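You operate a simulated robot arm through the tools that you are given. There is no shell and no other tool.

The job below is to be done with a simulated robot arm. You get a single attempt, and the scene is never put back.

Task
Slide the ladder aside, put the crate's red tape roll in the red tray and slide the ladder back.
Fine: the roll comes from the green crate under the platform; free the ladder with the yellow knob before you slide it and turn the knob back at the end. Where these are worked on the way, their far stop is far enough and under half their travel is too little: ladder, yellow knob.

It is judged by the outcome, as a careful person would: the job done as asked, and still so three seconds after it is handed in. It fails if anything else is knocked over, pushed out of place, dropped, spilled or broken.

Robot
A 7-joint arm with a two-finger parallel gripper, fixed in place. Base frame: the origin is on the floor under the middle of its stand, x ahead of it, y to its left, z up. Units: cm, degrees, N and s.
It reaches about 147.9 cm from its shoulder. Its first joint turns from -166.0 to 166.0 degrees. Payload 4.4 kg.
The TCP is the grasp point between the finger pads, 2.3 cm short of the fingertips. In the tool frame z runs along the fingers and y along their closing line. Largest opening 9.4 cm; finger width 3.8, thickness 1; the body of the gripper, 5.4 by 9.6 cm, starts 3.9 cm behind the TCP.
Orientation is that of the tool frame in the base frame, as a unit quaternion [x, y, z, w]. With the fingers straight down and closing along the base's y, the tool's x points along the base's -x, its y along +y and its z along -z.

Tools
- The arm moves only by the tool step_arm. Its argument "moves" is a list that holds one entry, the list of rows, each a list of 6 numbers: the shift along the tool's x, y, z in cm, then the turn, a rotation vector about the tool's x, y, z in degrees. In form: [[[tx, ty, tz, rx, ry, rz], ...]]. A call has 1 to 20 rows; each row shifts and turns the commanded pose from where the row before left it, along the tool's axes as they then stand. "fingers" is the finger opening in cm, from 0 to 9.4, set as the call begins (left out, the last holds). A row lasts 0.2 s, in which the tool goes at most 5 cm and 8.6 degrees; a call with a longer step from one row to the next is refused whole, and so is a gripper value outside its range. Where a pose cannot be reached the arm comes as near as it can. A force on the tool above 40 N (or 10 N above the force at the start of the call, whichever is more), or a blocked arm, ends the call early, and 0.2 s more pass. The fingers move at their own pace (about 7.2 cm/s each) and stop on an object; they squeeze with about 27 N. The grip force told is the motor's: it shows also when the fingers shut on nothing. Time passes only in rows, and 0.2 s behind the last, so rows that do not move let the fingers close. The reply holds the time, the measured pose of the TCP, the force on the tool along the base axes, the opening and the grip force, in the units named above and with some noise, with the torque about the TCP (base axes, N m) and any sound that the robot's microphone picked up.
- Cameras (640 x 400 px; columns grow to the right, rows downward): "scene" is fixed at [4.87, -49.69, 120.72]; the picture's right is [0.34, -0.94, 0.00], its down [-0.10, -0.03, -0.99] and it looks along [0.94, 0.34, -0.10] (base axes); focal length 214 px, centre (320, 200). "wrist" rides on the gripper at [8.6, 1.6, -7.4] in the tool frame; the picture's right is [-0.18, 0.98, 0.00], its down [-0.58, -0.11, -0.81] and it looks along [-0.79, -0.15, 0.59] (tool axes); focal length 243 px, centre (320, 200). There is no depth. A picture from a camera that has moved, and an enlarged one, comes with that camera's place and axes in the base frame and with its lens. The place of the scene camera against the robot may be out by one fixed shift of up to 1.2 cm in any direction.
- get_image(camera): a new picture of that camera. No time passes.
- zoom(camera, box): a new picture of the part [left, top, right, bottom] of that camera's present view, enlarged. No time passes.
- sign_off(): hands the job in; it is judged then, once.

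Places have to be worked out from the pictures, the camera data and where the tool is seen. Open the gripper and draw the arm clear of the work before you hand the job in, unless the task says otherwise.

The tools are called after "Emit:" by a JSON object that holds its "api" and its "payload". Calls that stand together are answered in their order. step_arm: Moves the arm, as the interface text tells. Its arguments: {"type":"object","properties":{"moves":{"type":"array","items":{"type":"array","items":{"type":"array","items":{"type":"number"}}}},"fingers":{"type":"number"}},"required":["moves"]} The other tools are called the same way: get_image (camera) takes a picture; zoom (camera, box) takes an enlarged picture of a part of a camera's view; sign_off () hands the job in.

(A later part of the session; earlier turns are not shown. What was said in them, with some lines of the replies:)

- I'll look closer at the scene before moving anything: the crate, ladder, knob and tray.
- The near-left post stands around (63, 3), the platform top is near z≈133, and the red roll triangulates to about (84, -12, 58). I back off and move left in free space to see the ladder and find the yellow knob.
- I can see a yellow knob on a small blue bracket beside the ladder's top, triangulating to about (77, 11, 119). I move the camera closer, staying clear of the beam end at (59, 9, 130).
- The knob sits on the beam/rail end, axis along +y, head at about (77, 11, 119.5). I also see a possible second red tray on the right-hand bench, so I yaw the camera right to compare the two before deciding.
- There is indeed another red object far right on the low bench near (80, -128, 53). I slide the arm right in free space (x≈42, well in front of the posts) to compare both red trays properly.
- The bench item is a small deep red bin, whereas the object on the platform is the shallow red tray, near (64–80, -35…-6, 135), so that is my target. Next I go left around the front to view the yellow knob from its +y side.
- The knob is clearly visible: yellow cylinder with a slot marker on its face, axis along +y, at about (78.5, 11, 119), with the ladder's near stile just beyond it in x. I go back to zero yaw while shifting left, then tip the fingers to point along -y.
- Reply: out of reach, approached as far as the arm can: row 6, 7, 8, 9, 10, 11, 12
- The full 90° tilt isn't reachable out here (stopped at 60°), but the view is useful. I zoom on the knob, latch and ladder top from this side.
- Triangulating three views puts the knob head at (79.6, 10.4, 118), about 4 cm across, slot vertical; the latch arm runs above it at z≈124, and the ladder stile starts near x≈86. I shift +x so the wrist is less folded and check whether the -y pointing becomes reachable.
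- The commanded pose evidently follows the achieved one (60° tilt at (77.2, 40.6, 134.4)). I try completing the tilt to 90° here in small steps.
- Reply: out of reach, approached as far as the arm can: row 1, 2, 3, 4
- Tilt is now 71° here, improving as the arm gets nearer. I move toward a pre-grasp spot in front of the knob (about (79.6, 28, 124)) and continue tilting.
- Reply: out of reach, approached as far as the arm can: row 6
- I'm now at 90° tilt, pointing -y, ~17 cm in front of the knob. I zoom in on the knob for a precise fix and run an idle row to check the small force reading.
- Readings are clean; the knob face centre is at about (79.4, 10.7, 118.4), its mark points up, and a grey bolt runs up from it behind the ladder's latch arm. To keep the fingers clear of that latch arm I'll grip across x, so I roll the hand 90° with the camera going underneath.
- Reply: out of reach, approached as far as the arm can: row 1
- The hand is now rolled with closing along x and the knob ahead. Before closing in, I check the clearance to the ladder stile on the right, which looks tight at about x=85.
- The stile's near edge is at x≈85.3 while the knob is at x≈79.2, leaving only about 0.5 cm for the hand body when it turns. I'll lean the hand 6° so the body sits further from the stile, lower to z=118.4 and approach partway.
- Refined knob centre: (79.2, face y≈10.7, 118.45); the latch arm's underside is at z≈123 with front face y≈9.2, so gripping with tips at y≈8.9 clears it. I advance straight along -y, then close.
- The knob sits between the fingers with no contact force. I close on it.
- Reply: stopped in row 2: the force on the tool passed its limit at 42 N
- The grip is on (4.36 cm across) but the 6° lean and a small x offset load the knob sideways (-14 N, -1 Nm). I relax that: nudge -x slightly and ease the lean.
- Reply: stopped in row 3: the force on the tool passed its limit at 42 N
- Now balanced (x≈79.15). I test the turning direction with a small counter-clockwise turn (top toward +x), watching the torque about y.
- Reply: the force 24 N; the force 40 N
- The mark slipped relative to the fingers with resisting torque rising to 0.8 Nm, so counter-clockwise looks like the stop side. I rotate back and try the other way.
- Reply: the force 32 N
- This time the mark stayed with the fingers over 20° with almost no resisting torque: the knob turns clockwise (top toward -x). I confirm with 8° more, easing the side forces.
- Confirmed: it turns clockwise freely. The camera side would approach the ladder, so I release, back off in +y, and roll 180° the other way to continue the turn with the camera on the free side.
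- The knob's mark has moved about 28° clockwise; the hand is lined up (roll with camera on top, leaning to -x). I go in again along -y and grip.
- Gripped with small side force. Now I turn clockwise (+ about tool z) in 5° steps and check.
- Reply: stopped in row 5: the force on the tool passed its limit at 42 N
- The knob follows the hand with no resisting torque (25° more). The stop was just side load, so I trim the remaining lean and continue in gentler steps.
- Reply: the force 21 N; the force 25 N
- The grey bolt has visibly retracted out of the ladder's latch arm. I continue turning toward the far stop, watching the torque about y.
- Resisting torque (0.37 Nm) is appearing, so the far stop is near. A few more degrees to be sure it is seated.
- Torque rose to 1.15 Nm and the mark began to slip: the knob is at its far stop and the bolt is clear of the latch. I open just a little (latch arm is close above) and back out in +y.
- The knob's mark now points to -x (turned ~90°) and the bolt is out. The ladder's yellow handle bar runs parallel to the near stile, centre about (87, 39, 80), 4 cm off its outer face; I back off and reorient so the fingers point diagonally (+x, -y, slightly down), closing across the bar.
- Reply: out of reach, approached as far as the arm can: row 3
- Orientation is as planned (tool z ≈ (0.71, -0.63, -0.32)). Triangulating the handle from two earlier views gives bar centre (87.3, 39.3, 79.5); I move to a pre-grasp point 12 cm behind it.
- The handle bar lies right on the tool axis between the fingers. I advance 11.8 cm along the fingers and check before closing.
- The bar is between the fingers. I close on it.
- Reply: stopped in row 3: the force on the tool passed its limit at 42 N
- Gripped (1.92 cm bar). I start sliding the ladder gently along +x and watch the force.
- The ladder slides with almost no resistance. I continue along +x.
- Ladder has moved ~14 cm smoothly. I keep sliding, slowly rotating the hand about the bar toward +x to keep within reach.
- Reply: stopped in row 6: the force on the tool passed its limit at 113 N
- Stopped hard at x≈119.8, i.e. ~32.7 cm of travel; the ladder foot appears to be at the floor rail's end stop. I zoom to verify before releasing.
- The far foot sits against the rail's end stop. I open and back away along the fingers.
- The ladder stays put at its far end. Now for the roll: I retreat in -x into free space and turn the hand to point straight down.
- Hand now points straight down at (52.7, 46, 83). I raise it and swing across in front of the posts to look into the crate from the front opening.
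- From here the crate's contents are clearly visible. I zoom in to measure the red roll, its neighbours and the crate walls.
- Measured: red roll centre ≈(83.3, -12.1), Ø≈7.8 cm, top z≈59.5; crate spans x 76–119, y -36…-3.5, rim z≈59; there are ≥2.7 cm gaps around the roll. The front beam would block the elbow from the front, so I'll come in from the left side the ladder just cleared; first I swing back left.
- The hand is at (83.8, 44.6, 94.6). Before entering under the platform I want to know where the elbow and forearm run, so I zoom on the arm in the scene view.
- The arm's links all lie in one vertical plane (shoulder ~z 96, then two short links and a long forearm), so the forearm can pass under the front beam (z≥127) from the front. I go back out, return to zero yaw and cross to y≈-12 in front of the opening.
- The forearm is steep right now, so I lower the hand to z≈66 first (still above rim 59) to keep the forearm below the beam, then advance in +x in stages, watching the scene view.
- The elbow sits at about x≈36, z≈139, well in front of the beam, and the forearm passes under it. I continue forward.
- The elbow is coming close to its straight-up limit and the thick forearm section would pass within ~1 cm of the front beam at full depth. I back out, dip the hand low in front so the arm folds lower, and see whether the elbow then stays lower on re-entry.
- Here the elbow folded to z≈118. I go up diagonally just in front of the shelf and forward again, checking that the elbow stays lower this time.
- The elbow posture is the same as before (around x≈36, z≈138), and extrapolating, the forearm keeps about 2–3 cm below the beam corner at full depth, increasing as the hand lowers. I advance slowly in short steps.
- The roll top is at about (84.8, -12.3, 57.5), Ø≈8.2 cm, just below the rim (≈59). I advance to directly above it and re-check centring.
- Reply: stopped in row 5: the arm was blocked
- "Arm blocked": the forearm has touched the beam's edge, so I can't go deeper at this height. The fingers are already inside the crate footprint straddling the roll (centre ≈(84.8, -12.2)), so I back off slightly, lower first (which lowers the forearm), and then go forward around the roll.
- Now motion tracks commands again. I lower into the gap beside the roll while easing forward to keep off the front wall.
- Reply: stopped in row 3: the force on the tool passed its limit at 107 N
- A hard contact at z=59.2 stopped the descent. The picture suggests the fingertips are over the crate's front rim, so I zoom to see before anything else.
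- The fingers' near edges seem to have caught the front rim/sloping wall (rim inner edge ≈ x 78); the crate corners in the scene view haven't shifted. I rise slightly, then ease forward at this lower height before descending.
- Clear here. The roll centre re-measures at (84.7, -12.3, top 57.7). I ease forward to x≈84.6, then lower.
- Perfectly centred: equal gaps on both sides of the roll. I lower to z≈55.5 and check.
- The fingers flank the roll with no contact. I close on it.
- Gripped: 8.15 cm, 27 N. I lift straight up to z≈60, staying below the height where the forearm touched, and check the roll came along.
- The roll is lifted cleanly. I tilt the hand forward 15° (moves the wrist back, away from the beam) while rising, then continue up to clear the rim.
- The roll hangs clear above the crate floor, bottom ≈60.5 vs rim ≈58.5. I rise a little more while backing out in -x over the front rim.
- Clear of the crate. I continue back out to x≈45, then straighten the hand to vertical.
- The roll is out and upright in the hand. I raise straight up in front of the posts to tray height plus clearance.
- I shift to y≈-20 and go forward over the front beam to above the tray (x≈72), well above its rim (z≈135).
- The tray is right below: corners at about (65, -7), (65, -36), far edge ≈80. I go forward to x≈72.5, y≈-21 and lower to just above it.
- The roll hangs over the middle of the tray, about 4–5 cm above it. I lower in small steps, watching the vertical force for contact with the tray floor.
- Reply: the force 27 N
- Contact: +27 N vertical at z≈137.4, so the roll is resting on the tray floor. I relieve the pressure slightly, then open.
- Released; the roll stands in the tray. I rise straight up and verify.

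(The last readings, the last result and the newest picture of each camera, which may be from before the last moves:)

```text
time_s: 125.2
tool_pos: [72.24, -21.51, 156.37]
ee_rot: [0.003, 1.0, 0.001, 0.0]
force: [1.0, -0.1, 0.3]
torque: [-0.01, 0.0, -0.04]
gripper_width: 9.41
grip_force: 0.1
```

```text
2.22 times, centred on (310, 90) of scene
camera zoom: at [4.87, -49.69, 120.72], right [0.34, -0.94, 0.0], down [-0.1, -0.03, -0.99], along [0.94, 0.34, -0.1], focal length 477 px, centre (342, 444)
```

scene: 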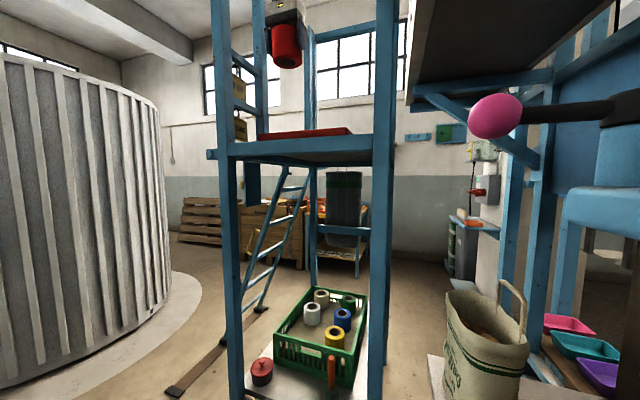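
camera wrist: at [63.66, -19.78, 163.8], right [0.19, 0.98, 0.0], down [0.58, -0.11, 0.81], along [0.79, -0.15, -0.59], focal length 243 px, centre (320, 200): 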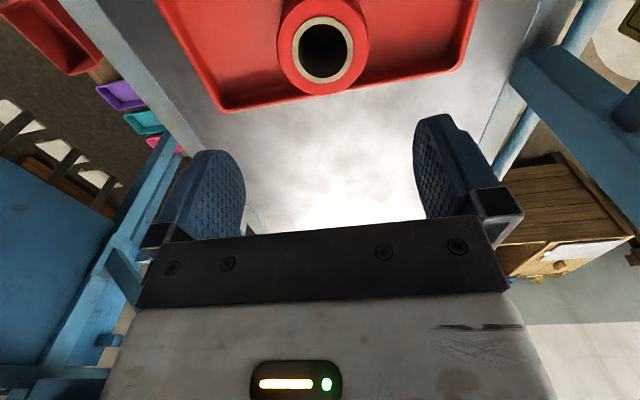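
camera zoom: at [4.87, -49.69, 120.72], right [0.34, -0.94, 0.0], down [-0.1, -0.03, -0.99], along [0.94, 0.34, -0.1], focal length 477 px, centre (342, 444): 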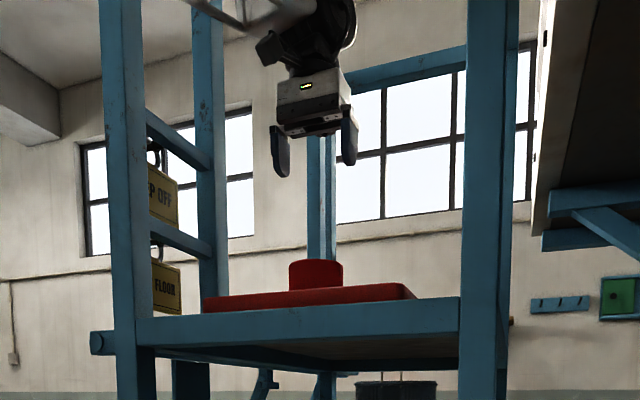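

The red roll stands in the red tray and nothing else moved. Now back out to the front, then left, to go and fetch the ladder.

Emit:
{"api": "step_arm", "payload": {"moves": [[[3.9, 0, 0, 0, 0, 0], [3.9, 0, 0, 0, 0, 0], [3.9, 0, 0, 0, 0, 0], [3.9, 0, 0, 0, 0, 0], [3.9, 0, 0, 0, 0, 0], [3.9, 0, 0, 0, 0, 0], [3.9, 0, 0, 0, 0, 0]]]}}

Emit:
{"api": "step_arm", "payload": {"moves": [[[0, 4.2, 0, 0, 0, 0], [0, 4.2, 0, 0, 0, 0], [0, 4.2, 0, 0, 0, 0], [0, 4.2, 0, 0, 0, 0], [0, 4.2, 0, 0, 0, 0], [0, 4.2, 0, 0, 0, 0], [0, 4.2, 0, 0, 0, 0], [0, 4.2, 0, 0, 0, 0], [0, 4.2, 0, 0, 0, 0], [0, 4.2, 0, 0, 0, 0], [0, 4.2, 0, 0, 0, 0], [0, 4.2, 0, 0, 0, 0], [0, 4.2, 0, 0, 0, 0], [0, 4.2, 0, 0, 0, 0], [0, 4.2, 0, 0, 0, 0], [0, 4.2, 0, 0, 0, 0]]], "fingers": 6}}

Emit:
{"api": "step_arm", "payload": {"moves": [[[-0.45, 0, 4.3, 0, 0, 0], [-0.45, 0, 4.3, 0, 0, 0], [-0.45, 0, 4.3, 0, 0, 0], [-0.45, 0, 4.3, 0, 0, 0], [-0.45, 0, 4.3, 0, 0, 0], [-0.45, 0, 4.3, 0, 0, 0], [-0.45, 0, 4.3, 0, 0, 0], [-0.45, 0, 4.3, 0, 0, 0], [-0.45, 0, 4.3, 0, 0, 0], [-0.45, 0, 4.3, 0, 0, 0], [-0.45, 0, 4.3, 0, 0, 0], [-0.45, 0, 4.3, 0, 0, 0], [-0.45, 0, 4.3, 0, 0, 0], [-0.45, 0, 4.3, 0, 0, 0], [-0.45, 0, 4.3, 0, 0, 0], [-0.45, 0, 4.3, 0, 0, 0], [-0.45, 0, 4.3, 0, 0, 0]]]}}

Emit:
{"api": "get_image", "payload": {"camera": "scene"}}

```text
time_s: 126.8
tool_pos: [45.1, -21.44, 156.16]
ee_rot: [0.003, 1.0, 0.001, 0.001]
force: [0.8, -0.2, -0.3]
torque: [0.0, 0.01, -0.01]
gripper_width: 9.41
grip_force: 0.0
```

```text
time_s: 130.2
tool_pos: [45.4, 45.84, 156.67]
ee_rot: [0.004, 1.0, 0.002, 0.001]
force: [-0.6, 0.7, 0.5]
torque: [-0.04, -0.02, 0.0]
gripper_width: 6.02
grip_force: 0.1
```

```text
time_s: 133.8
tool_pos: [53.12, 46.18, 83.54]
ee_rot: [0.002, 1.0, 0.001, 0.001]
force: [-0.1, 0.6, 0.9]
torque: [-0.04, 0.02, -0.02]
gripper_width: 6.03
grip_force: 0.1
```

```text
taken
```

scene: 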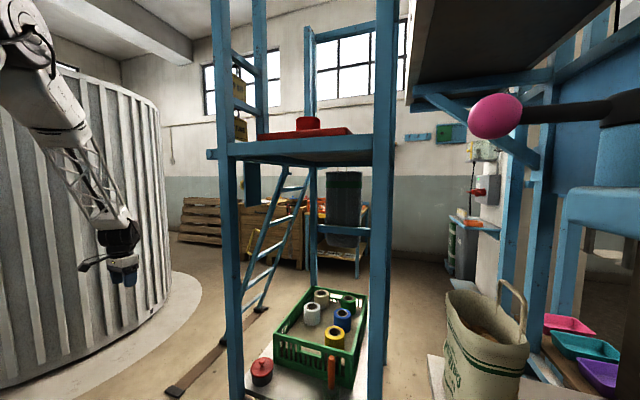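

Roll is seen in the tray. I rotate the hand back to the handle-gripping orientation (exact reverse of before) and advance toward the ladder's handle at (119.7, 39.4, 79.5).

Emit:
{"api": "step_arm", "payload": {"moves": [[[0, 0, 0, -0.46, -6.9, 2.93], [0, 0, 0, -0.46, -6.9, 2.93], [0, 0, 0, -0.46, -6.9, 2.93], [0, 0, 0, -0.46, -6.9, 2.93], [0, 0, 0, -0.46, -6.9, 2.93], [0, 0, 0, -0.46, -6.9, 2.93], [0, 0, 0, -0.46, -6.9, 2.93], [0, 0, 0, -0.46, -6.9, 2.93], [0, 0, 0, -0.46, -6.9, 2.93], [0, 0, 0, -0.46, -6.9, 2.93], [0, 0, 0, -0.46, -6.9, 2.93], [0, 0, 0, -0.46, -6.9, 2.93]]]}}

Emit:
{"api": "step_arm", "payload": {"moves": [[[0, 1.28, 4.32, 0, 0, 0], [0, 1.28, 4.32, 0, 0, 0], [0, 1.28, 4.32, 0, 0, 0], [0, 1.28, 4.32, 0, 0, 0], [0, 1.28, 4.32, 0, 0, 0], [0, 1.28, 4.32, 0, 0, 0], [0, 1.28, 4.32, 0, 0, 0], [0, 1.28, 4.32, 0, 0, 0], [0, 1.28, 4.32, 0, 0, 0], [0, 1.28, 4.32, 0, 0, 0], [0, 1.28, 4.32, 0, 0, 0], [0, 1.28, 4.32, 0, 0, 0]]]}}

Emit:
{"api": "get_image", "payload": {"camera": "wrist"}}

Emit:
{"api": "get_image", "payload": {"camera": "scene"}}

```text
time_s: 136.4
tool_pos: [52.97, 46.07, 83.41]
ee_rot: [0.278, 0.704, 0.042, 0.651]
force: [0.8, 0.3, 0.1]
torque: [-0.02, 0.01, 0.01]
gripper_width: 6.0
grip_force: 0.1
```

```text
time_s: 139.0
tool_pos: [107.14, 43.16, 82.09]
ee_rot: [0.28, 0.705, 0.041, 0.65]
force: [-1.2, 0.8, -0.6]
torque: [0.03, 0.05, 0.0]
gripper_width: 6.0
grip_force: 0.0
```

```text
taken
camera wrist: at [100.69, 50.77, 76.06], right [0.33, 0.74, 0.58], down [-0.8, -0.11, 0.59], along [0.5, -0.66, 0.56], focal length 243 px, centre (320, 200)
```

wrist: 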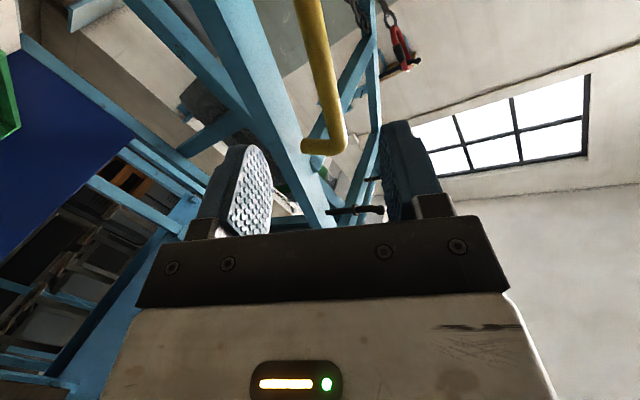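

```text
taken
```

scene: 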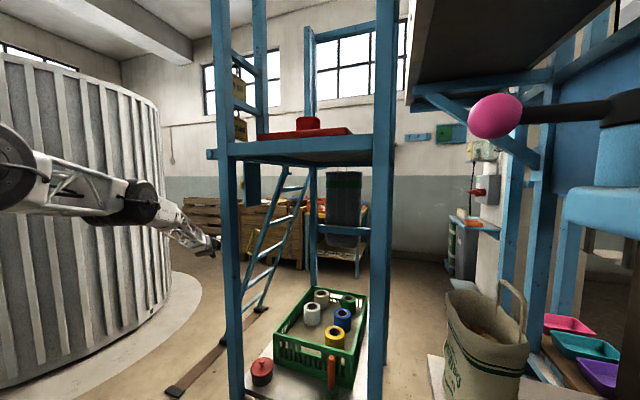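

The view matches the earlier release pose, with the bar on the tool axis. I advance 13.2 cm and close on the handle.

Emit:
{"api": "step_arm", "payload": {"moves": [[[0, 0.05, 3.3, 0, 0, 0], [0, 0.05, 3.3, 0, 0, 0], [0, 0.05, 3.3, 0, 0, 0], [0, 0, 3.2, 0, 0, 0], [0, 0, 0, 0, 0, 0]]]}}

Emit:
{"api": "get_image", "payload": {"camera": "wrist"}}

```text
time_s: 140.2
tool_pos: [119.39, 39.38, 80.08]
ee_rot: [0.279, 0.705, 0.042, 0.65]
force: [0.3, 0.4, 0.0]
torque: [-0.01, 0.02, -0.01]
gripper_width: 6.02
grip_force: 0.0
```

```text
taken
camera wrist: at [113.02, 47.04, 74.17], right [0.33, 0.74, 0.58], down [-0.8, -0.11, 0.59], along [0.51, -0.66, 0.56], focal length 243 px, centre (320, 200)
```

wrist: 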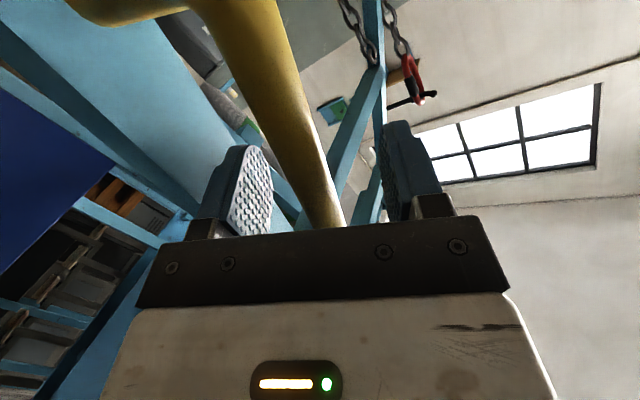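

Emit:
{"api": "step_arm", "payload": {"moves": [[[0, 0, 0, 0, 0, 0], [0, 0, 0, 0, 0, 0], [0, 0, 0, 0, 0, 0], [0, 0, 0, 0, 0, 0]]], "fingers": 0}}

```text
time_s: 141.2
tool_pos: [119.46, 39.3, 80.17]
ee_rot: [0.28, 0.705, 0.042, 0.65]
force: [-18.3, -35.1, -4.5]
torque: [-1.89, 0.12, 0.32]
gripper_width: 1.98
grip_force: 45.1
```

Gripped (1.98 cm). I ease the sideways load and begin pulling the ladder back along -x.

Emit:
{"api": "step_arm", "payload": {"moves": [[[0, -0.3, -0.3, 0, 0, 0], [0, -0.28, -0.94, 0, 0, 0], [0, -0.28, -0.94, 0, 0, 0], [0, -0.28, -0.94, 0, 0, 0], [0, 0, 0, 0, 0, 0]]]}}

```text
time_s: 142.4
tool_pos: [116.22, 39.21, 80.05]
ee_rot: [0.28, 0.705, 0.041, 0.65]
force: [2.8, -35.5, -18.6]
torque: [-1.56, 0.8, 0.48]
gripper_width: 1.97
grip_force: 44.8
```

Emit:
{"api": "step_arm", "payload": {"moves": [[[0, -0.55, -1.4, 0, 0, 0], [0, -0.45, -1.41, 1.5, 0, 0], [0, -0.46, -1.4, 1.5, 0, 0], [0, -0.5, -1.39, 1.5, 0, 0], [0, -0.53, -1.38, 1.5, 0, 0], [0, -0.57, -1.37, 1.5, 0, 0], [0, 0, 0, 0, 0, 0]]]}}

```text
time_s: 143.1
tool_pos: [112.9, 39.3, 80.01]
ee_rot: [0.289, 0.706, 0.03, 0.646]
force: [3.3, -6.6, 0.0]
torque: [-1.69, 0.51, 0.25]
gripper_width: 1.97
grip_force: 45.0
stopped in row 3: the force on the tool passed its limit at 52 N (the readings are from after the stop); the commanded pose is now the measured one
```

The stop came from my small path error across the rail, not the ladder. I recompute the exact tool-frame direction for pure -x motion with the gradual rotation and continue.

Emit:
{"api": "step_arm", "payload": {"moves": [[[0, -0.554, -1.394, 2, 0, 0], [0, -0.602, -1.374, 2, 0, 0], [0, -0.65, -1.352, 2, 0, 0], [0, -0.696, -1.329, 2, 0, 0], [0, -0.743, -1.304, 2, 0, 0], [0, -0.788, -1.277, 2, 0, 0], [0, 0, 0, 0, 0, 0]]]}}

```text
time_s: 144.7
tool_pos: [103.86, 39.34, 80.02]
ee_rot: [0.355, 0.706, -0.043, 0.611]
force: [1.8, -8.4, -7.8]
torque: [-1.72, 0.58, 0.32]
gripper_width: 1.95
grip_force: 45.4
```

Emit:
{"api": "step_arm", "payload": {"moves": [[[0, -0.831, -1.248, 2, 0, 0], [0, -0.875, -1.219, 2, 0, 0], [0, -0.916, -1.188, 2, 0, 0], [0, -0.957, -1.155, 2, 0, 0], [0, -0.997, -1.121, 2, 0, 0], [0, -1.035, -1.085, 0, 0, 0], [0, -1.035, -1.085, 0, 0, 0], [0, -1.035, -1.085, 0, 0, 0], [0, 0, 0, 0, 0, 0]]]}}

Emit:
{"api": "get_image", "payload": {"camera": "scene"}}

```text
time_s: 146.7
tool_pos: [91.92, 39.36, 80.07]
ee_rot: [0.408, 0.699, -0.104, 0.578]
force: [0.8, -4.9, 6.6]
torque: [-0.89, 1.46, 0.59]
gripper_width: 1.93
grip_force: 45.0
```

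```text
taken
```

scene: 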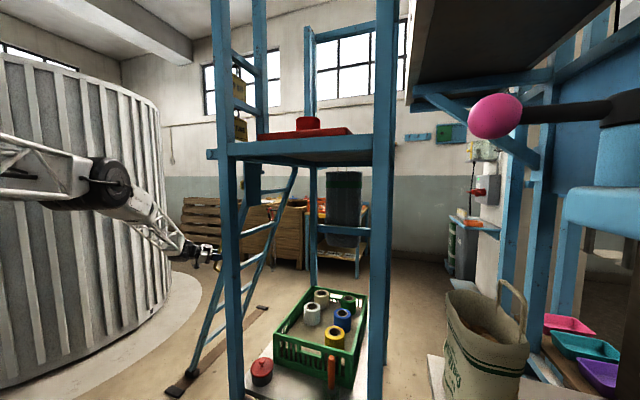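

4.8 cm to go. I pull slowly the rest until it meets the near stop.

Emit:
{"api": "step_arm", "payload": {"moves": [[[0, -0.55, -0.58, 0, 0, 0], [0, -0.55, -0.58, 0, 0, 0], [0, -0.55, -0.58, 0, 0, 0], [0, -0.55, -0.58, 0, 0, 0], [0, -0.4, -0.42, 0, 0, 0], [0, -0.28, -0.29, 0, 0, 0], [0, -0.28, -0.29, 0, 0, 0], [0, -0.28, -0.29, 0, 0, 0], [0, -0.28, -0.29, 0, 0, 0], [0, 0, 0, 0, 0, 0]]]}}

```text
time_s: 148.6
tool_pos: [87.12, 39.41, 80.1]
ee_rot: [0.408, 0.699, -0.103, 0.578]
force: [23.3, 3.4, -9.6]
torque: [-1.13, 1.3, 0.51]
gripper_width: 1.96
grip_force: 45.0
stopped in row 9: the force on the tool passed its limit at 59 N (the readings are from after the stop); the commanded pose is now the measured one
```

It met the near stop at x=87.12, exactly where it started (87.14). I open and back off along the fingers, then verify.

Emit:
{"api": "step_arm", "payload": {"moves": [[[0, 0, 0, 0, 0, 0], [0, 0, 0, 0, 0, 0], [0, 0, -2.5, 0, 0, 0], [0, 0, -3.5, 0, 0, 0], [0, 0, -4, 0, 0, 0], [0, 0, -4, 0, 0, 0]]], "fingers": 6}}

Emit:
{"api": "get_image", "payload": {"camera": "wrist"}}

Emit:
{"api": "zoom", "payload": {"camera": "scene", "box": [160, 130, 320, 400]}}

```text
time_s: 150.0
tool_pos: [76.77, 47.89, 84.53]
ee_rot: [0.407, 0.699, -0.103, 0.579]
force: [0.7, -0.2, 0.3]
torque: [-0.02, -0.05, 0.03]
gripper_width: 6.0
grip_force: 0.0
```

```text
taken
camera wrist: at [72.5, 57.5, 79.54], right [0.68, 0.55, 0.49], down [-0.66, 0.16, 0.73], along [0.33, -0.82, 0.48], focal length 243 px, centre (320, 200)
```

wrist: 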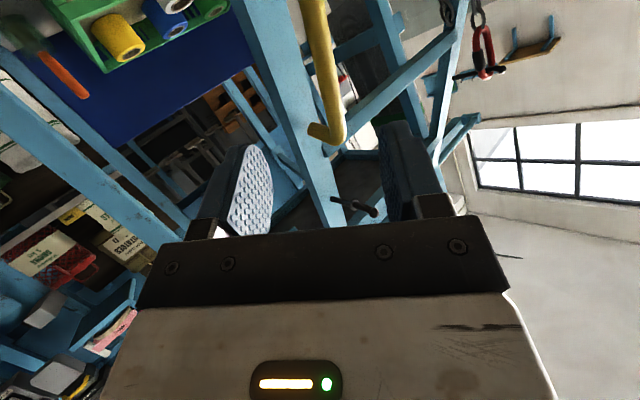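

```text
1.48 times, centred on (240, 265) of scene
camera zoom: at [4.87, -49.69, 120.72], right [0.34, -0.94, 0.0], down [-0.1, -0.03, -0.99], along [0.94, 0.34, -0.1], focal length 318 px, centre (438, 104)
```

zoom: 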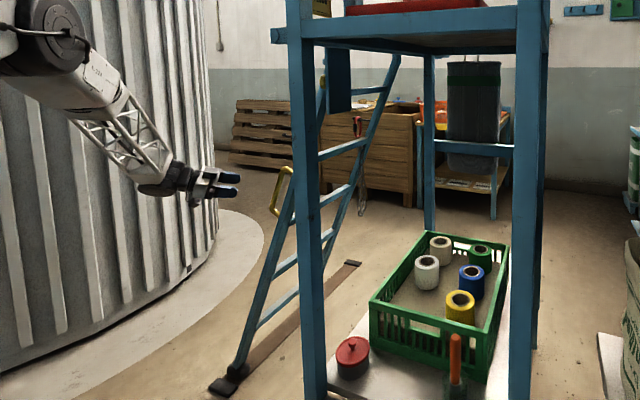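

The ladder is back at its original spot against the near stop. Next I return to the knob: rise in front of it and rotate the hand to point along -y with fingers closing across x (camera below).

Emit:
{"api": "step_arm", "payload": {"moves": [[[-3.91, -0.5, -0.35, 0, 0, 0], [-3.91, -0.5, -0.35, 0, 0, 0], [-3.91, -0.5, -0.35, 0, 0, 0], [-3.91, -0.5, -0.35, 0, 0, 0], [-3.91, -0.5, -0.35, 0, 0, 0], [-3.91, -0.5, -0.35, 0, 0, 0], [-3.91, -0.5, -0.35, 0, 0, 0], [-3.91, -0.5, -0.35, 0, 0, 0], [0, 0, 0, 5.71, -3.15, -1.37], [0, 0, 0, 5.71, -3.15, -1.37], [0, 0, 0, 5.71, -3.15, -1.37], [0, 0, 0, 5.71, -3.15, -1.37], [0, 0, 0, 5.71, -3.15, -1.37], [0, 0, 0, 5.71, -3.15, -1.37], [0, 0, 0, 5.71, -3.15, -1.37], [0, 0, 0, 5.71, -3.15, -1.37], [0, 0, 0, 0, 0, 0]]]}}

Emit:
{"api": "get_image", "payload": {"camera": "wrist"}}

Emit:
{"api": "get_image", "payload": {"camera": "scene"}}

```text
time_s: 153.6
tool_pos: [72.36, 33.12, 112.19]
ee_rot: [0.499, 0.511, -0.486, 0.504]
force: [0.5, 0.1, 1.2]
torque: [0.12, 0.0, 0.0]
gripper_width: 6.0
grip_force: 0.0
out of reach, approached as far as the arm can: row 16
```

```text
taken
camera wrist: at [73.68, 40.82, 103.58], right [0.98, 0.03, 0.19], down [-0.14, 0.79, 0.6], along [-0.13, -0.61, 0.78], focal length 243 px, centre (320, 200)
```

wrist: 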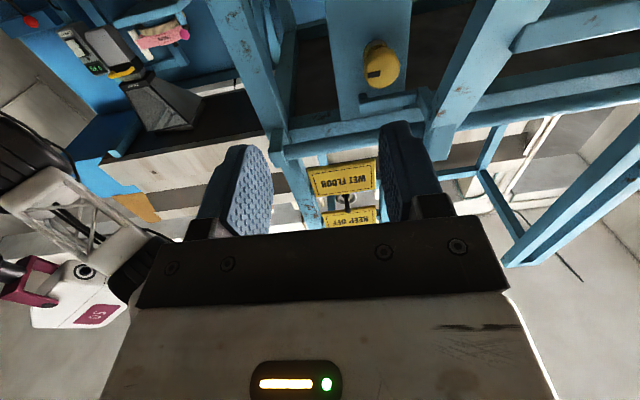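

```text
taken
```

scene: 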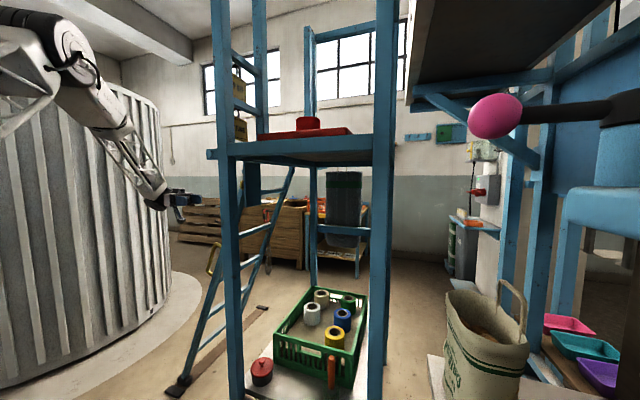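

The knob's mark points to -x as left. I line up in front of it at x=79.2, z=118.4 and approach to y≈20.

Emit:
{"api": "step_arm", "payload": {"moves": [[[-2.14, 2.16, 0, 0, 0, 0], [-2.14, 2.16, 0, 0, 0, 0], [-2.14, 2.16, 0, 0, 0, 0], [0, 0, 3.3, 0, 0, 0], [0, 0, 3.3, 0, 0, 0], [0, 0, 3.3, 0, 0, 0], [0, 0, 3.3, 0, 0, 0], [0, 0, 0, 0, 0, 0]]]}}

Emit:
{"api": "get_image", "payload": {"camera": "wrist"}}

Emit:
{"api": "zoom", "payload": {"camera": "wrist", "box": [240, 30, 400, 180]}}

```text
time_s: 155.4
tool_pos: [76.02, 17.62, 113.76]
ee_rot: [-0.5, -0.5, 0.501, -0.499]
force: [-0.4, -0.7, 0.4]
torque: [-0.03, 0.01, 0.0]
gripper_width: 6.01
grip_force: 0.2
out of reach, approached as far as the arm can: row 1, 2, 3
```

```text
taken
camera wrist: at [77.82, 25.22, 105.08], right [0.98, 0.0, 0.18], down [-0.11, 0.81, 0.58], along [-0.15, -0.59, 0.79], focal length 243 px, centre (320, 200)
```

wrist: 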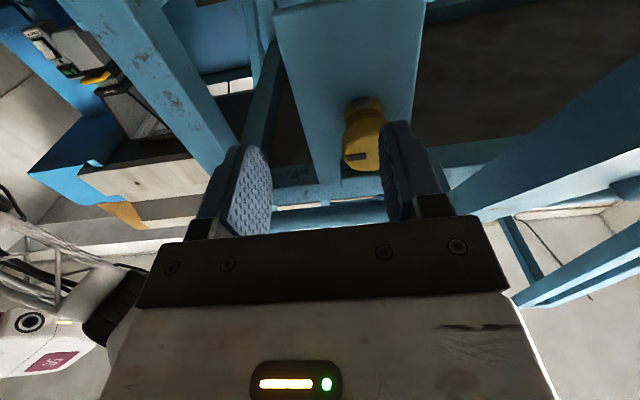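

```text
2.67 times, centred on (320, 105) of wrist
camera zoom: at [77.82, 25.22, 105.08], right [0.98, 0.0, 0.18], down [-0.11, 0.81, 0.58], along [-0.15, -0.59, 0.79], focal length 647 px, centre (320, 453)
```

zoom: 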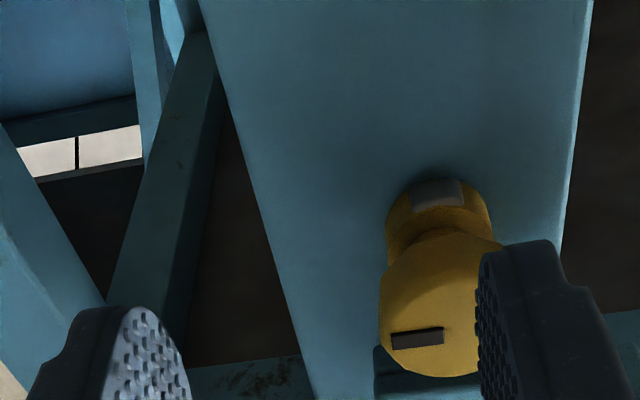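

I ended a bit low and left of the knob (no contact). I correct by +3.2 in x and +4.65 in z, then re-check alignment.

Emit:
{"api": "step_arm", "payload": {"moves": [[[-1.6, 1.1, -0.3, 0, 0, 0], [-1.6, 1.1, -0.3, 0, 0, 0], [-1.45, 1, 0, 0, 0, 0], [0, 0, 0, 0, 0, 0]]]}}

Emit:
{"api": "zoom", "payload": {"camera": "wrist", "box": [200, 0, 460, 230]}}

```text
time_s: 156.4
tool_pos: [79.44, 18.33, 118.48]
ee_rot: [-0.5, -0.5, 0.5, -0.5]
force: [0.3, 0.5, -0.3]
torque: [-0.02, -0.03, 0.02]
gripper_width: 5.99
grip_force: 0.1
```

```text
1.74 times, centred on (330, 115) of wrist
camera zoom: at [81.06, 25.84, 109.75], right [0.98, 0.0, 0.18], down [-0.11, 0.81, 0.58], along [-0.15, -0.59, 0.79], focal length 422 px, centre (303, 348)
```

zoom: 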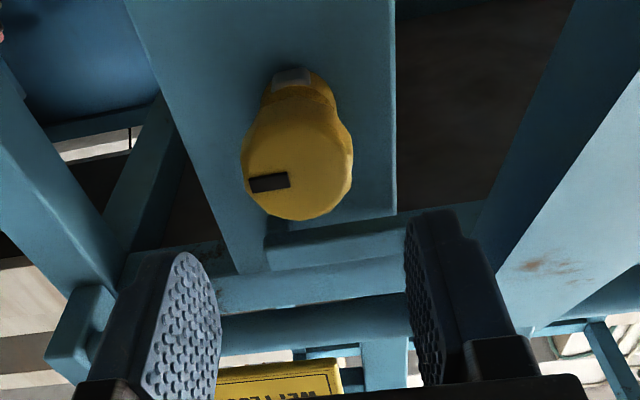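

Aligned within 0.2 cm. I advance 7 cm straight in, correcting x slightly, and close on the knob.

Emit:
{"api": "step_arm", "payload": {"moves": [[[0, -0.2, 2.4, 0, 0, 0], [0, 0, 2.4, 0, 0, 0], [0, 0, 2.2, 0, 0, 0], [0, 0, 0, 0, 0, 0]]]}}

Emit:
{"api": "step_arm", "payload": {"moves": [[[0, 0, 0, 0, 0, 0], [0, 0, 0, 0, 0, 0], [0, 0, 0, 0, 0, 0]]], "fingers": 0}}

Emit:
{"api": "zoom", "payload": {"camera": "wrist", "box": [240, 60, 400, 220]}}

```text
time_s: 157.4
tool_pos: [79.27, 11.21, 118.43]
ee_rot: [0.5, 0.5, -0.5, 0.5]
force: [-1.1, -0.3, 0.1]
torque: [0.02, -0.03, 0.0]
gripper_width: 5.99
grip_force: 0.0
```

```text
time_s: 158.2
tool_pos: [79.27, 11.3, 118.48]
ee_rot: [0.501, 0.499, -0.5, 0.5]
force: [-30.1, -3.6, -0.5]
torque: [-0.14, 0.05, -0.04]
gripper_width: 4.16
grip_force: 45.0
```

```text
2.50 times, centred on (320, 140) of wrist
camera zoom: at [80.84, 18.84, 109.84], right [0.98, 0.0, 0.18], down [-0.11, 0.81, 0.58], along [-0.15, -0.59, 0.79], focal length 606 px, centre (320, 350)
```

zoom: 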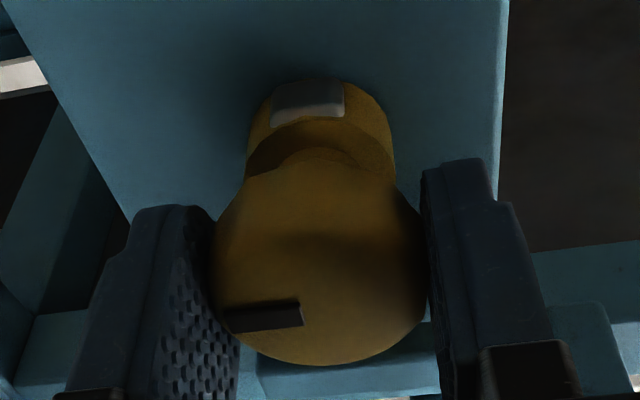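

Gripped at 4.16 cm. I trim 0.1 cm in -x and turn counter-clockwise (mark from -x back toward up) in gentle steps.

Emit:
{"api": "step_arm", "payload": {"moves": [[[0, -0.1, 0, 0, 0, -3], [0, 0, 0, 0, 0, -3], [0, 0, 0, 0, 0, -3], [0, 0, 0, 0, 0, -3], [0, 0, 0, 0, 0, -3], [0, 0, 0, 0, 0, 0]]]}}

Emit:
{"api": "zoom", "payload": {"camera": "wrist", "box": [240, 60, 400, 220]}}

```text
time_s: 159.6
tool_pos: [79.28, 11.28, 118.54]
ee_rot: [0.431, 0.561, -0.56, 0.431]
force: [20.8, -12.6, 23.1]
torque: [-0.73, 0.0, 0.61]
gripper_width: 4.16
grip_force: 44.6
```

```text
2.50 times, centred on (320, 140) of wrist
camera zoom: at [78.55, 18.85, 109.72], right [1.0, 0.0, -0.08], down [0.05, 0.81, 0.59], along [0.06, -0.59, 0.8], focal length 606 px, centre (320, 350)
```

zoom: 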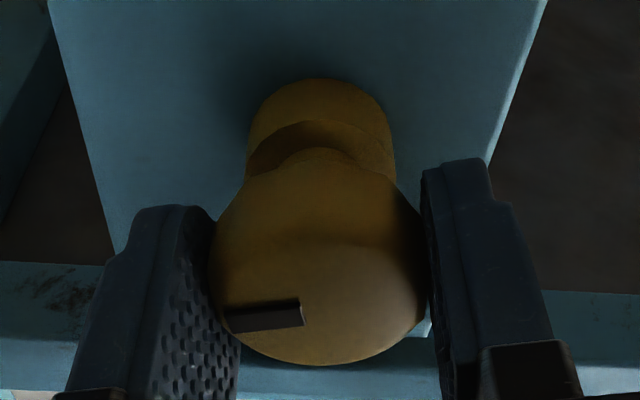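

The knob follows the hand freely. I continue turning, trimming the side load.

Emit:
{"api": "step_arm", "payload": {"moves": [[[-0.08, 0.05, 0, 0, 0, -3], [0, 0, 0, 0, 0, -3], [0, 0, 0, 0, 0, -3], [0, 0, 0, 0, 0, -3], [0, 0, 0, 0, 0, -3], [0, 0, 0, 0, 0, -3], [0, 0, 0, 0, 0, 0]]]}}

```text
time_s: 161.2
tool_pos: [79.25, 11.35, 118.54]
ee_rot: [-0.338, -0.621, 0.621, -0.337]
force: [3.6, 1.4, 26.9]
torque: [0.03, 0.0, 0.36]
gripper_width: 4.17
grip_force: 44.7
```

Emit:
{"api": "step_arm", "payload": {"moves": [[[-0.07, -0.04, 0, 0, 0, -3], [0, 0, 0, 0, 0, -3], [0, 0, 0, 0, 0, -3], [0, 0, 0, 0, 0, -3], [0, 0, 0, 0, 0, -3], [0, 0, 0, 0, 0, -3], [0, 0, 0, 0, 0, 0]]]}}

Emit:
{"api": "zoom", "payload": {"camera": "wrist", "box": [170, 0, 430, 220]}}

```text
time_s: 162.8
tool_pos: [79.31, 11.24, 118.48]
ee_rot: [-0.236, -0.666, 0.667, -0.235]
force: [1.2, 11.6, -0.5]
torque: [0.43, 0.02, 0.16]
gripper_width: 4.2
grip_force: 44.9
```

```text
1.82 times, centred on (300, 110) of wrist
camera zoom: at [73.52, 18.85, 111.78], right [0.76, 0.0, -0.65], down [0.39, 0.81, 0.45], along [0.52, -0.59, 0.61], focal length 441 px, centre (356, 364)
```

zoom: 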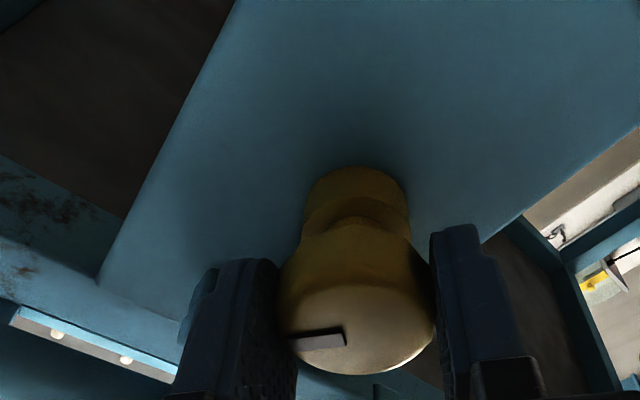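

Emit:
{"api": "step_arm", "payload": {"moves": [[[0, 0, 0, 0, 0, -3], [0, 0, 0, 0, 0, -3], [0, 0, 0, 0, 0, -3], [0, 0, 0, 0, 0, -3], [0, 0, 0, 0, 0, -3], [0, 0, 0, 0, 0, -3], [0, 0, 0, 0, 0, 0]]]}}

```text
time_s: 164.4
tool_pos: [79.26, 11.22, 118.54]
ee_rot: [-0.129, -0.695, 0.696, -0.128]
force: [12.2, 15.7, -14.6]
torque: [0.36, -0.05, 0.24]
gripper_width: 4.16
grip_force: 45.1
```

Emit:
{"api": "step_arm", "payload": {"moves": [[[-0.05, 0.05, 0, 0, 0, -3], [0, 0, 0, 0, 0, -3], [0, 0, 0, 0, 0, -3], [0, 0, 0, 0, 0, -3], [0, 0, 0, 0, 0, -3], [0, 0, 0, 0, 0, 0]]]}}

Emit:
{"api": "zoom", "payload": {"camera": "wrist", "box": [170, 0, 430, 220]}}

```text
time_s: 165.8
tool_pos: [79.28, 11.25, 118.56]
ee_rot: [-0.037, -0.706, 0.707, -0.036]
force: [-30.8, 4.6, -22.7]
torque: [0.6, 0.02, -0.82]
gripper_width: 4.2
grip_force: 44.7
```

```text
1.82 times, centred on (300, 110) of wrist
camera zoom: at [70.85, 18.86, 115.96], right [0.28, 0.0, -0.96], down [0.57, 0.81, 0.17], along [0.77, -0.59, 0.23], focal length 441 px, centre (356, 364)
```

zoom: 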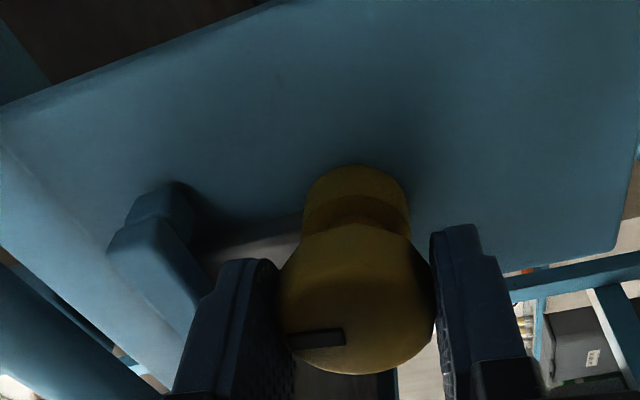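

The bolt is re-extending behind the latch arm (84° turned, still free). I continue to the stop with trimmed side load.

Emit:
{"api": "step_arm", "payload": {"moves": [[[0.08, 0.05, 0, 0, 0, -2.5], [0, 0, 0, 0, 0, -2.5], [0, 0, 0, 0, 0, -2.5], [0, 0, 0, 0, 0, 0]]]}}

Emit:
{"api": "zoom", "payload": {"camera": "wrist", "box": [170, 0, 430, 220]}}

```text
time_s: 166.8
tool_pos: [79.35, 11.27, 118.49]
ee_rot: [0.009, -0.707, 0.707, 0.01]
force: [5.9, -0.3, -18.0]
torque: [-0.35, -0.25, -0.17]
gripper_width: 4.19
grip_force: 45.2
```

```text
1.82 times, centred on (300, 110) of wrist
camera zoom: at [70.61, 18.85, 117.07], right [0.16, 0.0, -0.99], down [0.59, 0.81, 0.09], along [0.8, -0.59, 0.13], focal length 441 px, centre (356, 364)
```

zoom: 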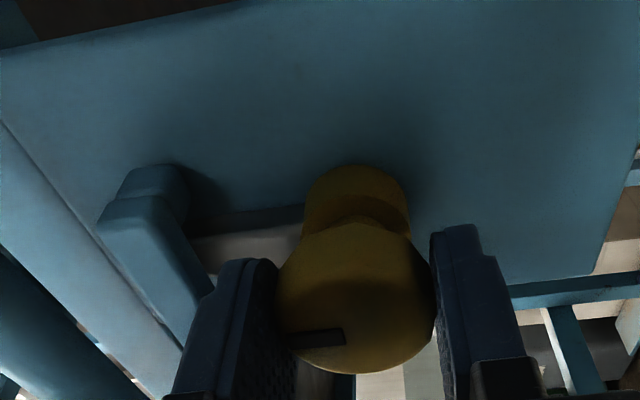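

Resisting torque (-0.25 Nm) begins to show at ~91°. A few more degrees to seat it.

Emit:
{"api": "step_arm", "payload": {"moves": [[[0, 0.04, 0, 0, 0, -2.5], [0, 0, 0, 0, 0, -2.5], [0, 0, 0, 0, 0, 0]]]}}

Emit:
{"api": "zoom", "payload": {"camera": "wrist", "box": [170, 0, 430, 220]}}

```text
time_s: 167.6
tool_pos: [79.32, 11.34, 118.55]
ee_rot: [-0.04, 0.706, -0.706, -0.042]
force: [1.7, -1.7, -5.0]
torque: [0.0, -0.58, -0.15]
gripper_width: 4.17
grip_force: 45.3
```

```text
1.82 times, centred on (300, 110) of wrist
camera zoom: at [70.48, 18.86, 117.82], right [0.07, 0.0, -1.0], down [0.59, 0.81, 0.04], along [0.8, -0.59, 0.06], focal length 441 px, centre (356, 364)
```

zoom: 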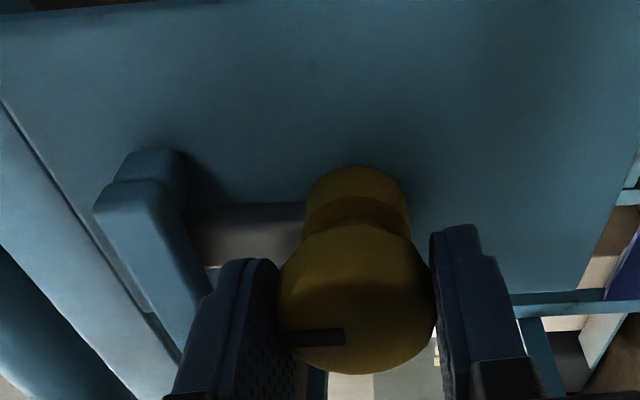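

Emit:
{"api": "step_arm", "payload": {"moves": [[[0, 0, 0, 0, 0, -3], [0, 0, 0, 0, 0, -3], [0, 0, 0, 0, 0, 0]]]}}

Emit:
{"api": "zoom", "payload": {"camera": "wrist", "box": [170, 0, 430, 220]}}

```text
time_s: 168.4
tool_pos: [79.22, 11.31, 118.45]
ee_rot: [-0.076, 0.703, -0.703, -0.078]
force: [-1.8, -3.1, 7.8]
torque: [-0.18, -1.13, -0.25]
gripper_width: 4.16
grip_force: 45.5
```

```text
1.82 times, centred on (300, 110) of wrist
camera zoom: at [70.44, 18.86, 118.74], right [-0.03, 0.0, -1.0], down [0.59, 0.81, -0.02], along [0.8, -0.59, -0.03], focal length 441 px, centre (356, 364)
```

zoom: 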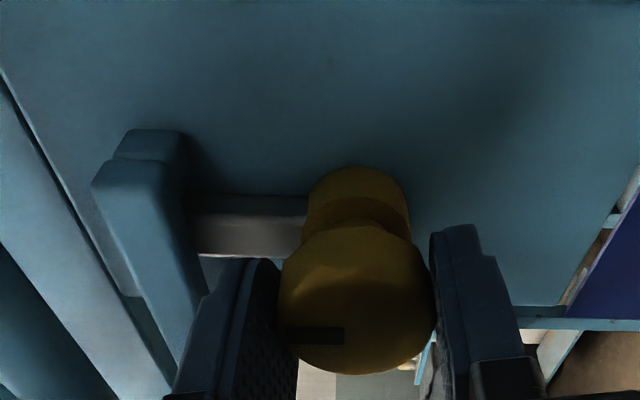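

Torque reached -1.13 Nm: the knob is back at its original stop. I open slightly (latch arm close above) and back out in +y.

Emit:
{"api": "step_arm", "payload": {"moves": [[[0, 0, 0, 0, 0, 0], [0, 0, -1.5, 0, 0, 0], [0, 0, -3, 0, 0, 0], [0, 0, -4, 0, 0, 0], [0, 0, -4, 0, 0, 0]]], "fingers": 4.8}}

Emit:
{"api": "get_image", "payload": {"camera": "wrist"}}

Emit:
{"api": "zoom", "payload": {"camera": "wrist", "box": [230, 0, 430, 125]}}

```text
time_s: 169.6
tool_pos: [79.23, 23.8, 118.4]
ee_rot: [-0.077, 0.703, -0.703, -0.078]
force: [0.5, 0.3, -0.3]
torque: [0.02, -0.02, -0.01]
gripper_width: 4.82
grip_force: 0.0
```

```text
taken
camera wrist: at [70.44, 31.36, 118.62], right [-0.03, 0.0, -1.0], down [0.59, 0.81, -0.02], along [0.8, -0.59, -0.03], focal length 243 px, centre (320, 200)
```

wrist: 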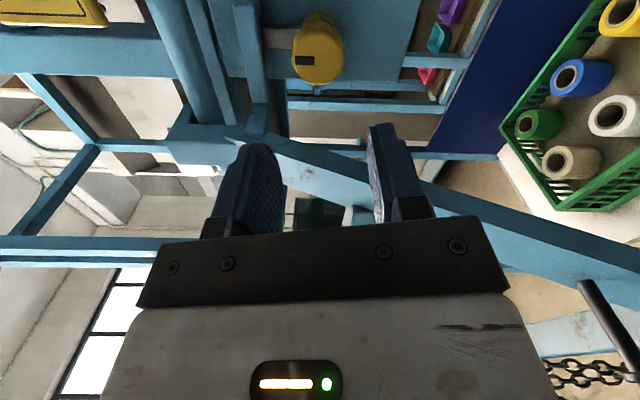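

```text
3.20 times, centred on (330, 62) of wrist
camera zoom: at [70.44, 31.36, 118.62], right [-0.03, 0.0, -1.0], down [0.59, 0.81, -0.02], along [0.8, -0.59, -0.03], focal length 776 px, centre (288, 640)
```

zoom: 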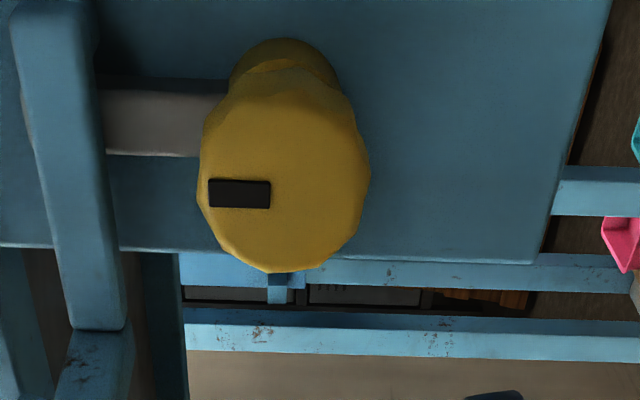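

The knob's mark points straight up again and the bolt passes behind the ladder's latch arm, as at the start. I withdraw from the work: back out, point the hand down, open fully, and move to a clear place.

Emit:
{"api": "step_arm", "payload": {"moves": [[[1.77, 2.2, -3.33, 0, 0, 0], [1.77, 2.2, -3.33, 0, 0, 0], [1.77, 1.5, -3, 0, 0, 0], [0, 0, 0, -7.5, 0, 0], [0, 0, 0, -7.5, 0, 0], [0, 0, 0, -7.5, 0, 0], [0, 0, 0, -7.5, 0, 0], [0, 0, 0, -7.5, 0, 0], [0, 0, 0, -7.5, 0, 0], [0, 0, 0, -7.5, 0, 0], [0, 0, 0, -7.5, 0, 0], [0, 0, 0, -7.5, 0, 0], [0, 0, 0, -7.5, 0, 0], [0, 0, 0, -7.5, 0, 0], [0, 0, 0, -7.5, 0, 0]]]}}

Emit:
{"api": "get_image", "payload": {"camera": "scene"}}

```text
time_s: 172.8
tool_pos: [73.65, 30.6, 113.05]
ee_rot: [0.001, 0.994, 0.001, -0.11]
force: [1.0, -0.1, 1.1]
torque: [0.0, -0.01, 0.04]
gripper_width: 4.79
grip_force: 0.1
out of reach, approached as far as the arm can: row 2, 3
```

```text
taken
```

scene: 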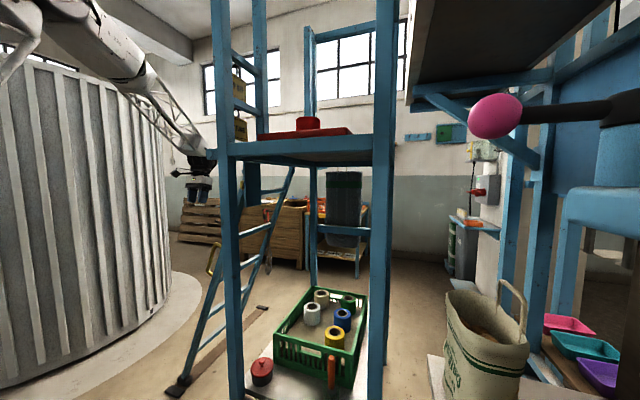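

Emit:
{"api": "step_arm", "payload": {"moves": [[[3, 1, -1, 0, 0, 0], [3, 1, -1, 0, 0, 0], [3, 1, -2, 0, 0, 0], [3, 1, -3, 0, 0, 0], [3, 1, -3, 0, 0, 0], [3, 1, -3, 0, 0, 0], [3, 1, -3, 0, 0, 0], [3, 0, -3, 0, 0, 0], [3, 0, -3, 0, 0, 0]]], "fingers": 9.4}}

Emit:
{"api": "get_image", "payload": {"camera": "scene"}}

Emit:
{"api": "get_image", "payload": {"camera": "wrist"}}

Emit:
{"api": "zoom", "payload": {"camera": "scene", "box": [150, 100, 410, 400]}}

```text
time_s: 174.8
tool_pos: [52.01, 37.77, 140.35]
ee_rot: [0.001, 0.994, 0.0, -0.11]
force: [0.0, -0.2, 0.2]
torque: [-0.02, 0.02, 0.0]
gripper_width: 9.39
grip_force: 0.1
```

```text
taken
```

scene: 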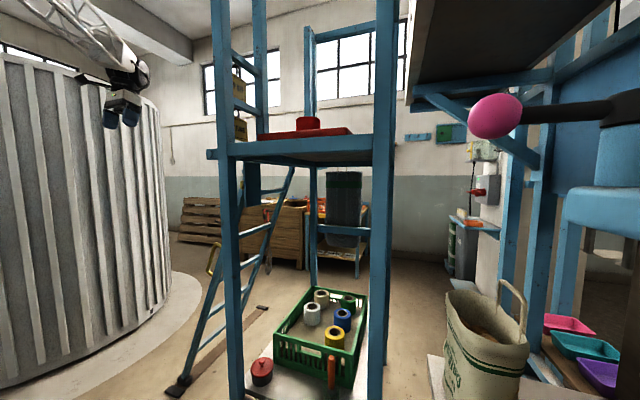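

```text
taken
camera wrist: at [45.19, 39.51, 149.54], right [0.18, 0.98, -0.04], down [0.74, -0.11, 0.66], along [0.64, -0.15, -0.75], focal length 243 px, centre (320, 200)
```

wrist: 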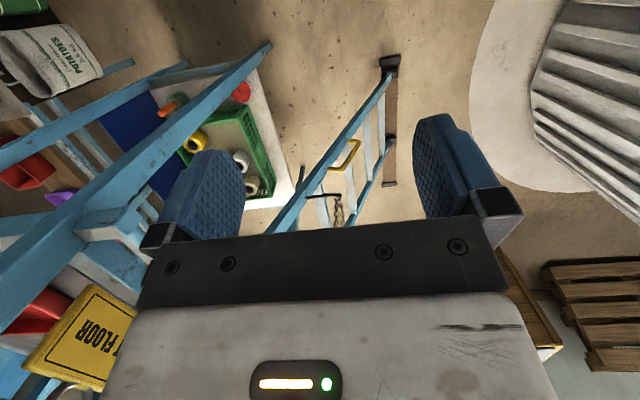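

```text
1.33 times, centred on (280, 250) of scene
camera zoom: at [4.87, -49.69, 120.72], right [0.34, -0.94, 0.0], down [-0.1, -0.03, -0.99], along [0.94, 0.34, -0.1], focal length 286 px, centre (373, 133)
```

zoom: 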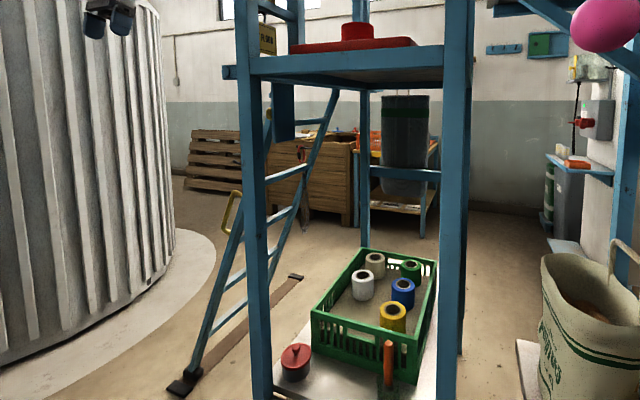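

Everything checks out. The red roll is in the red tray, the ladder is at its original stop, and the knob is turned back with its bolt engaged. The crate, jar and other items are where they were, the gripper is open and the arm is clear, so I hand the job in.

Emit:
{"api": "sign_off", "payload": {}}

```text
The job is handed in.
```

I moved the red tape roll from the green crate into the red tray on the platform. The ladder and yellow knob are back where they started. I've handed the job in, but no verdict has come back yet.

- **Knob:** I turned it clockwise to its far stop to free the ladder. At the end I turned it back to its original stop. Its mark points up again and the bolt sits behind the ladder's latch arm.
- **Ladder:** I slid it about 33 cm to its far stop, then back to the near stop, to within a millimetre of where it began.
- **Roll:** it stands upright near the middle of the tray, and I lowered it until it touched the floor of the tray. There is also a small red bin on the far bench. I took the shallow tray on the platform to be the one you meant.

There were two unplanned contacts along the way:

- **Front beam:** the arm was blocked while reaching under the platform, most likely because the forearm touched the front beam.
- **Crate rim:** the fingers hit something with a brief force of about 107 N, probably the crate's front rim. The crate's corners look unmoved in the pictures taken before and after.

Nothing else looks disturbed in the final pictures. The gripper is open and the arm is clear of the work.
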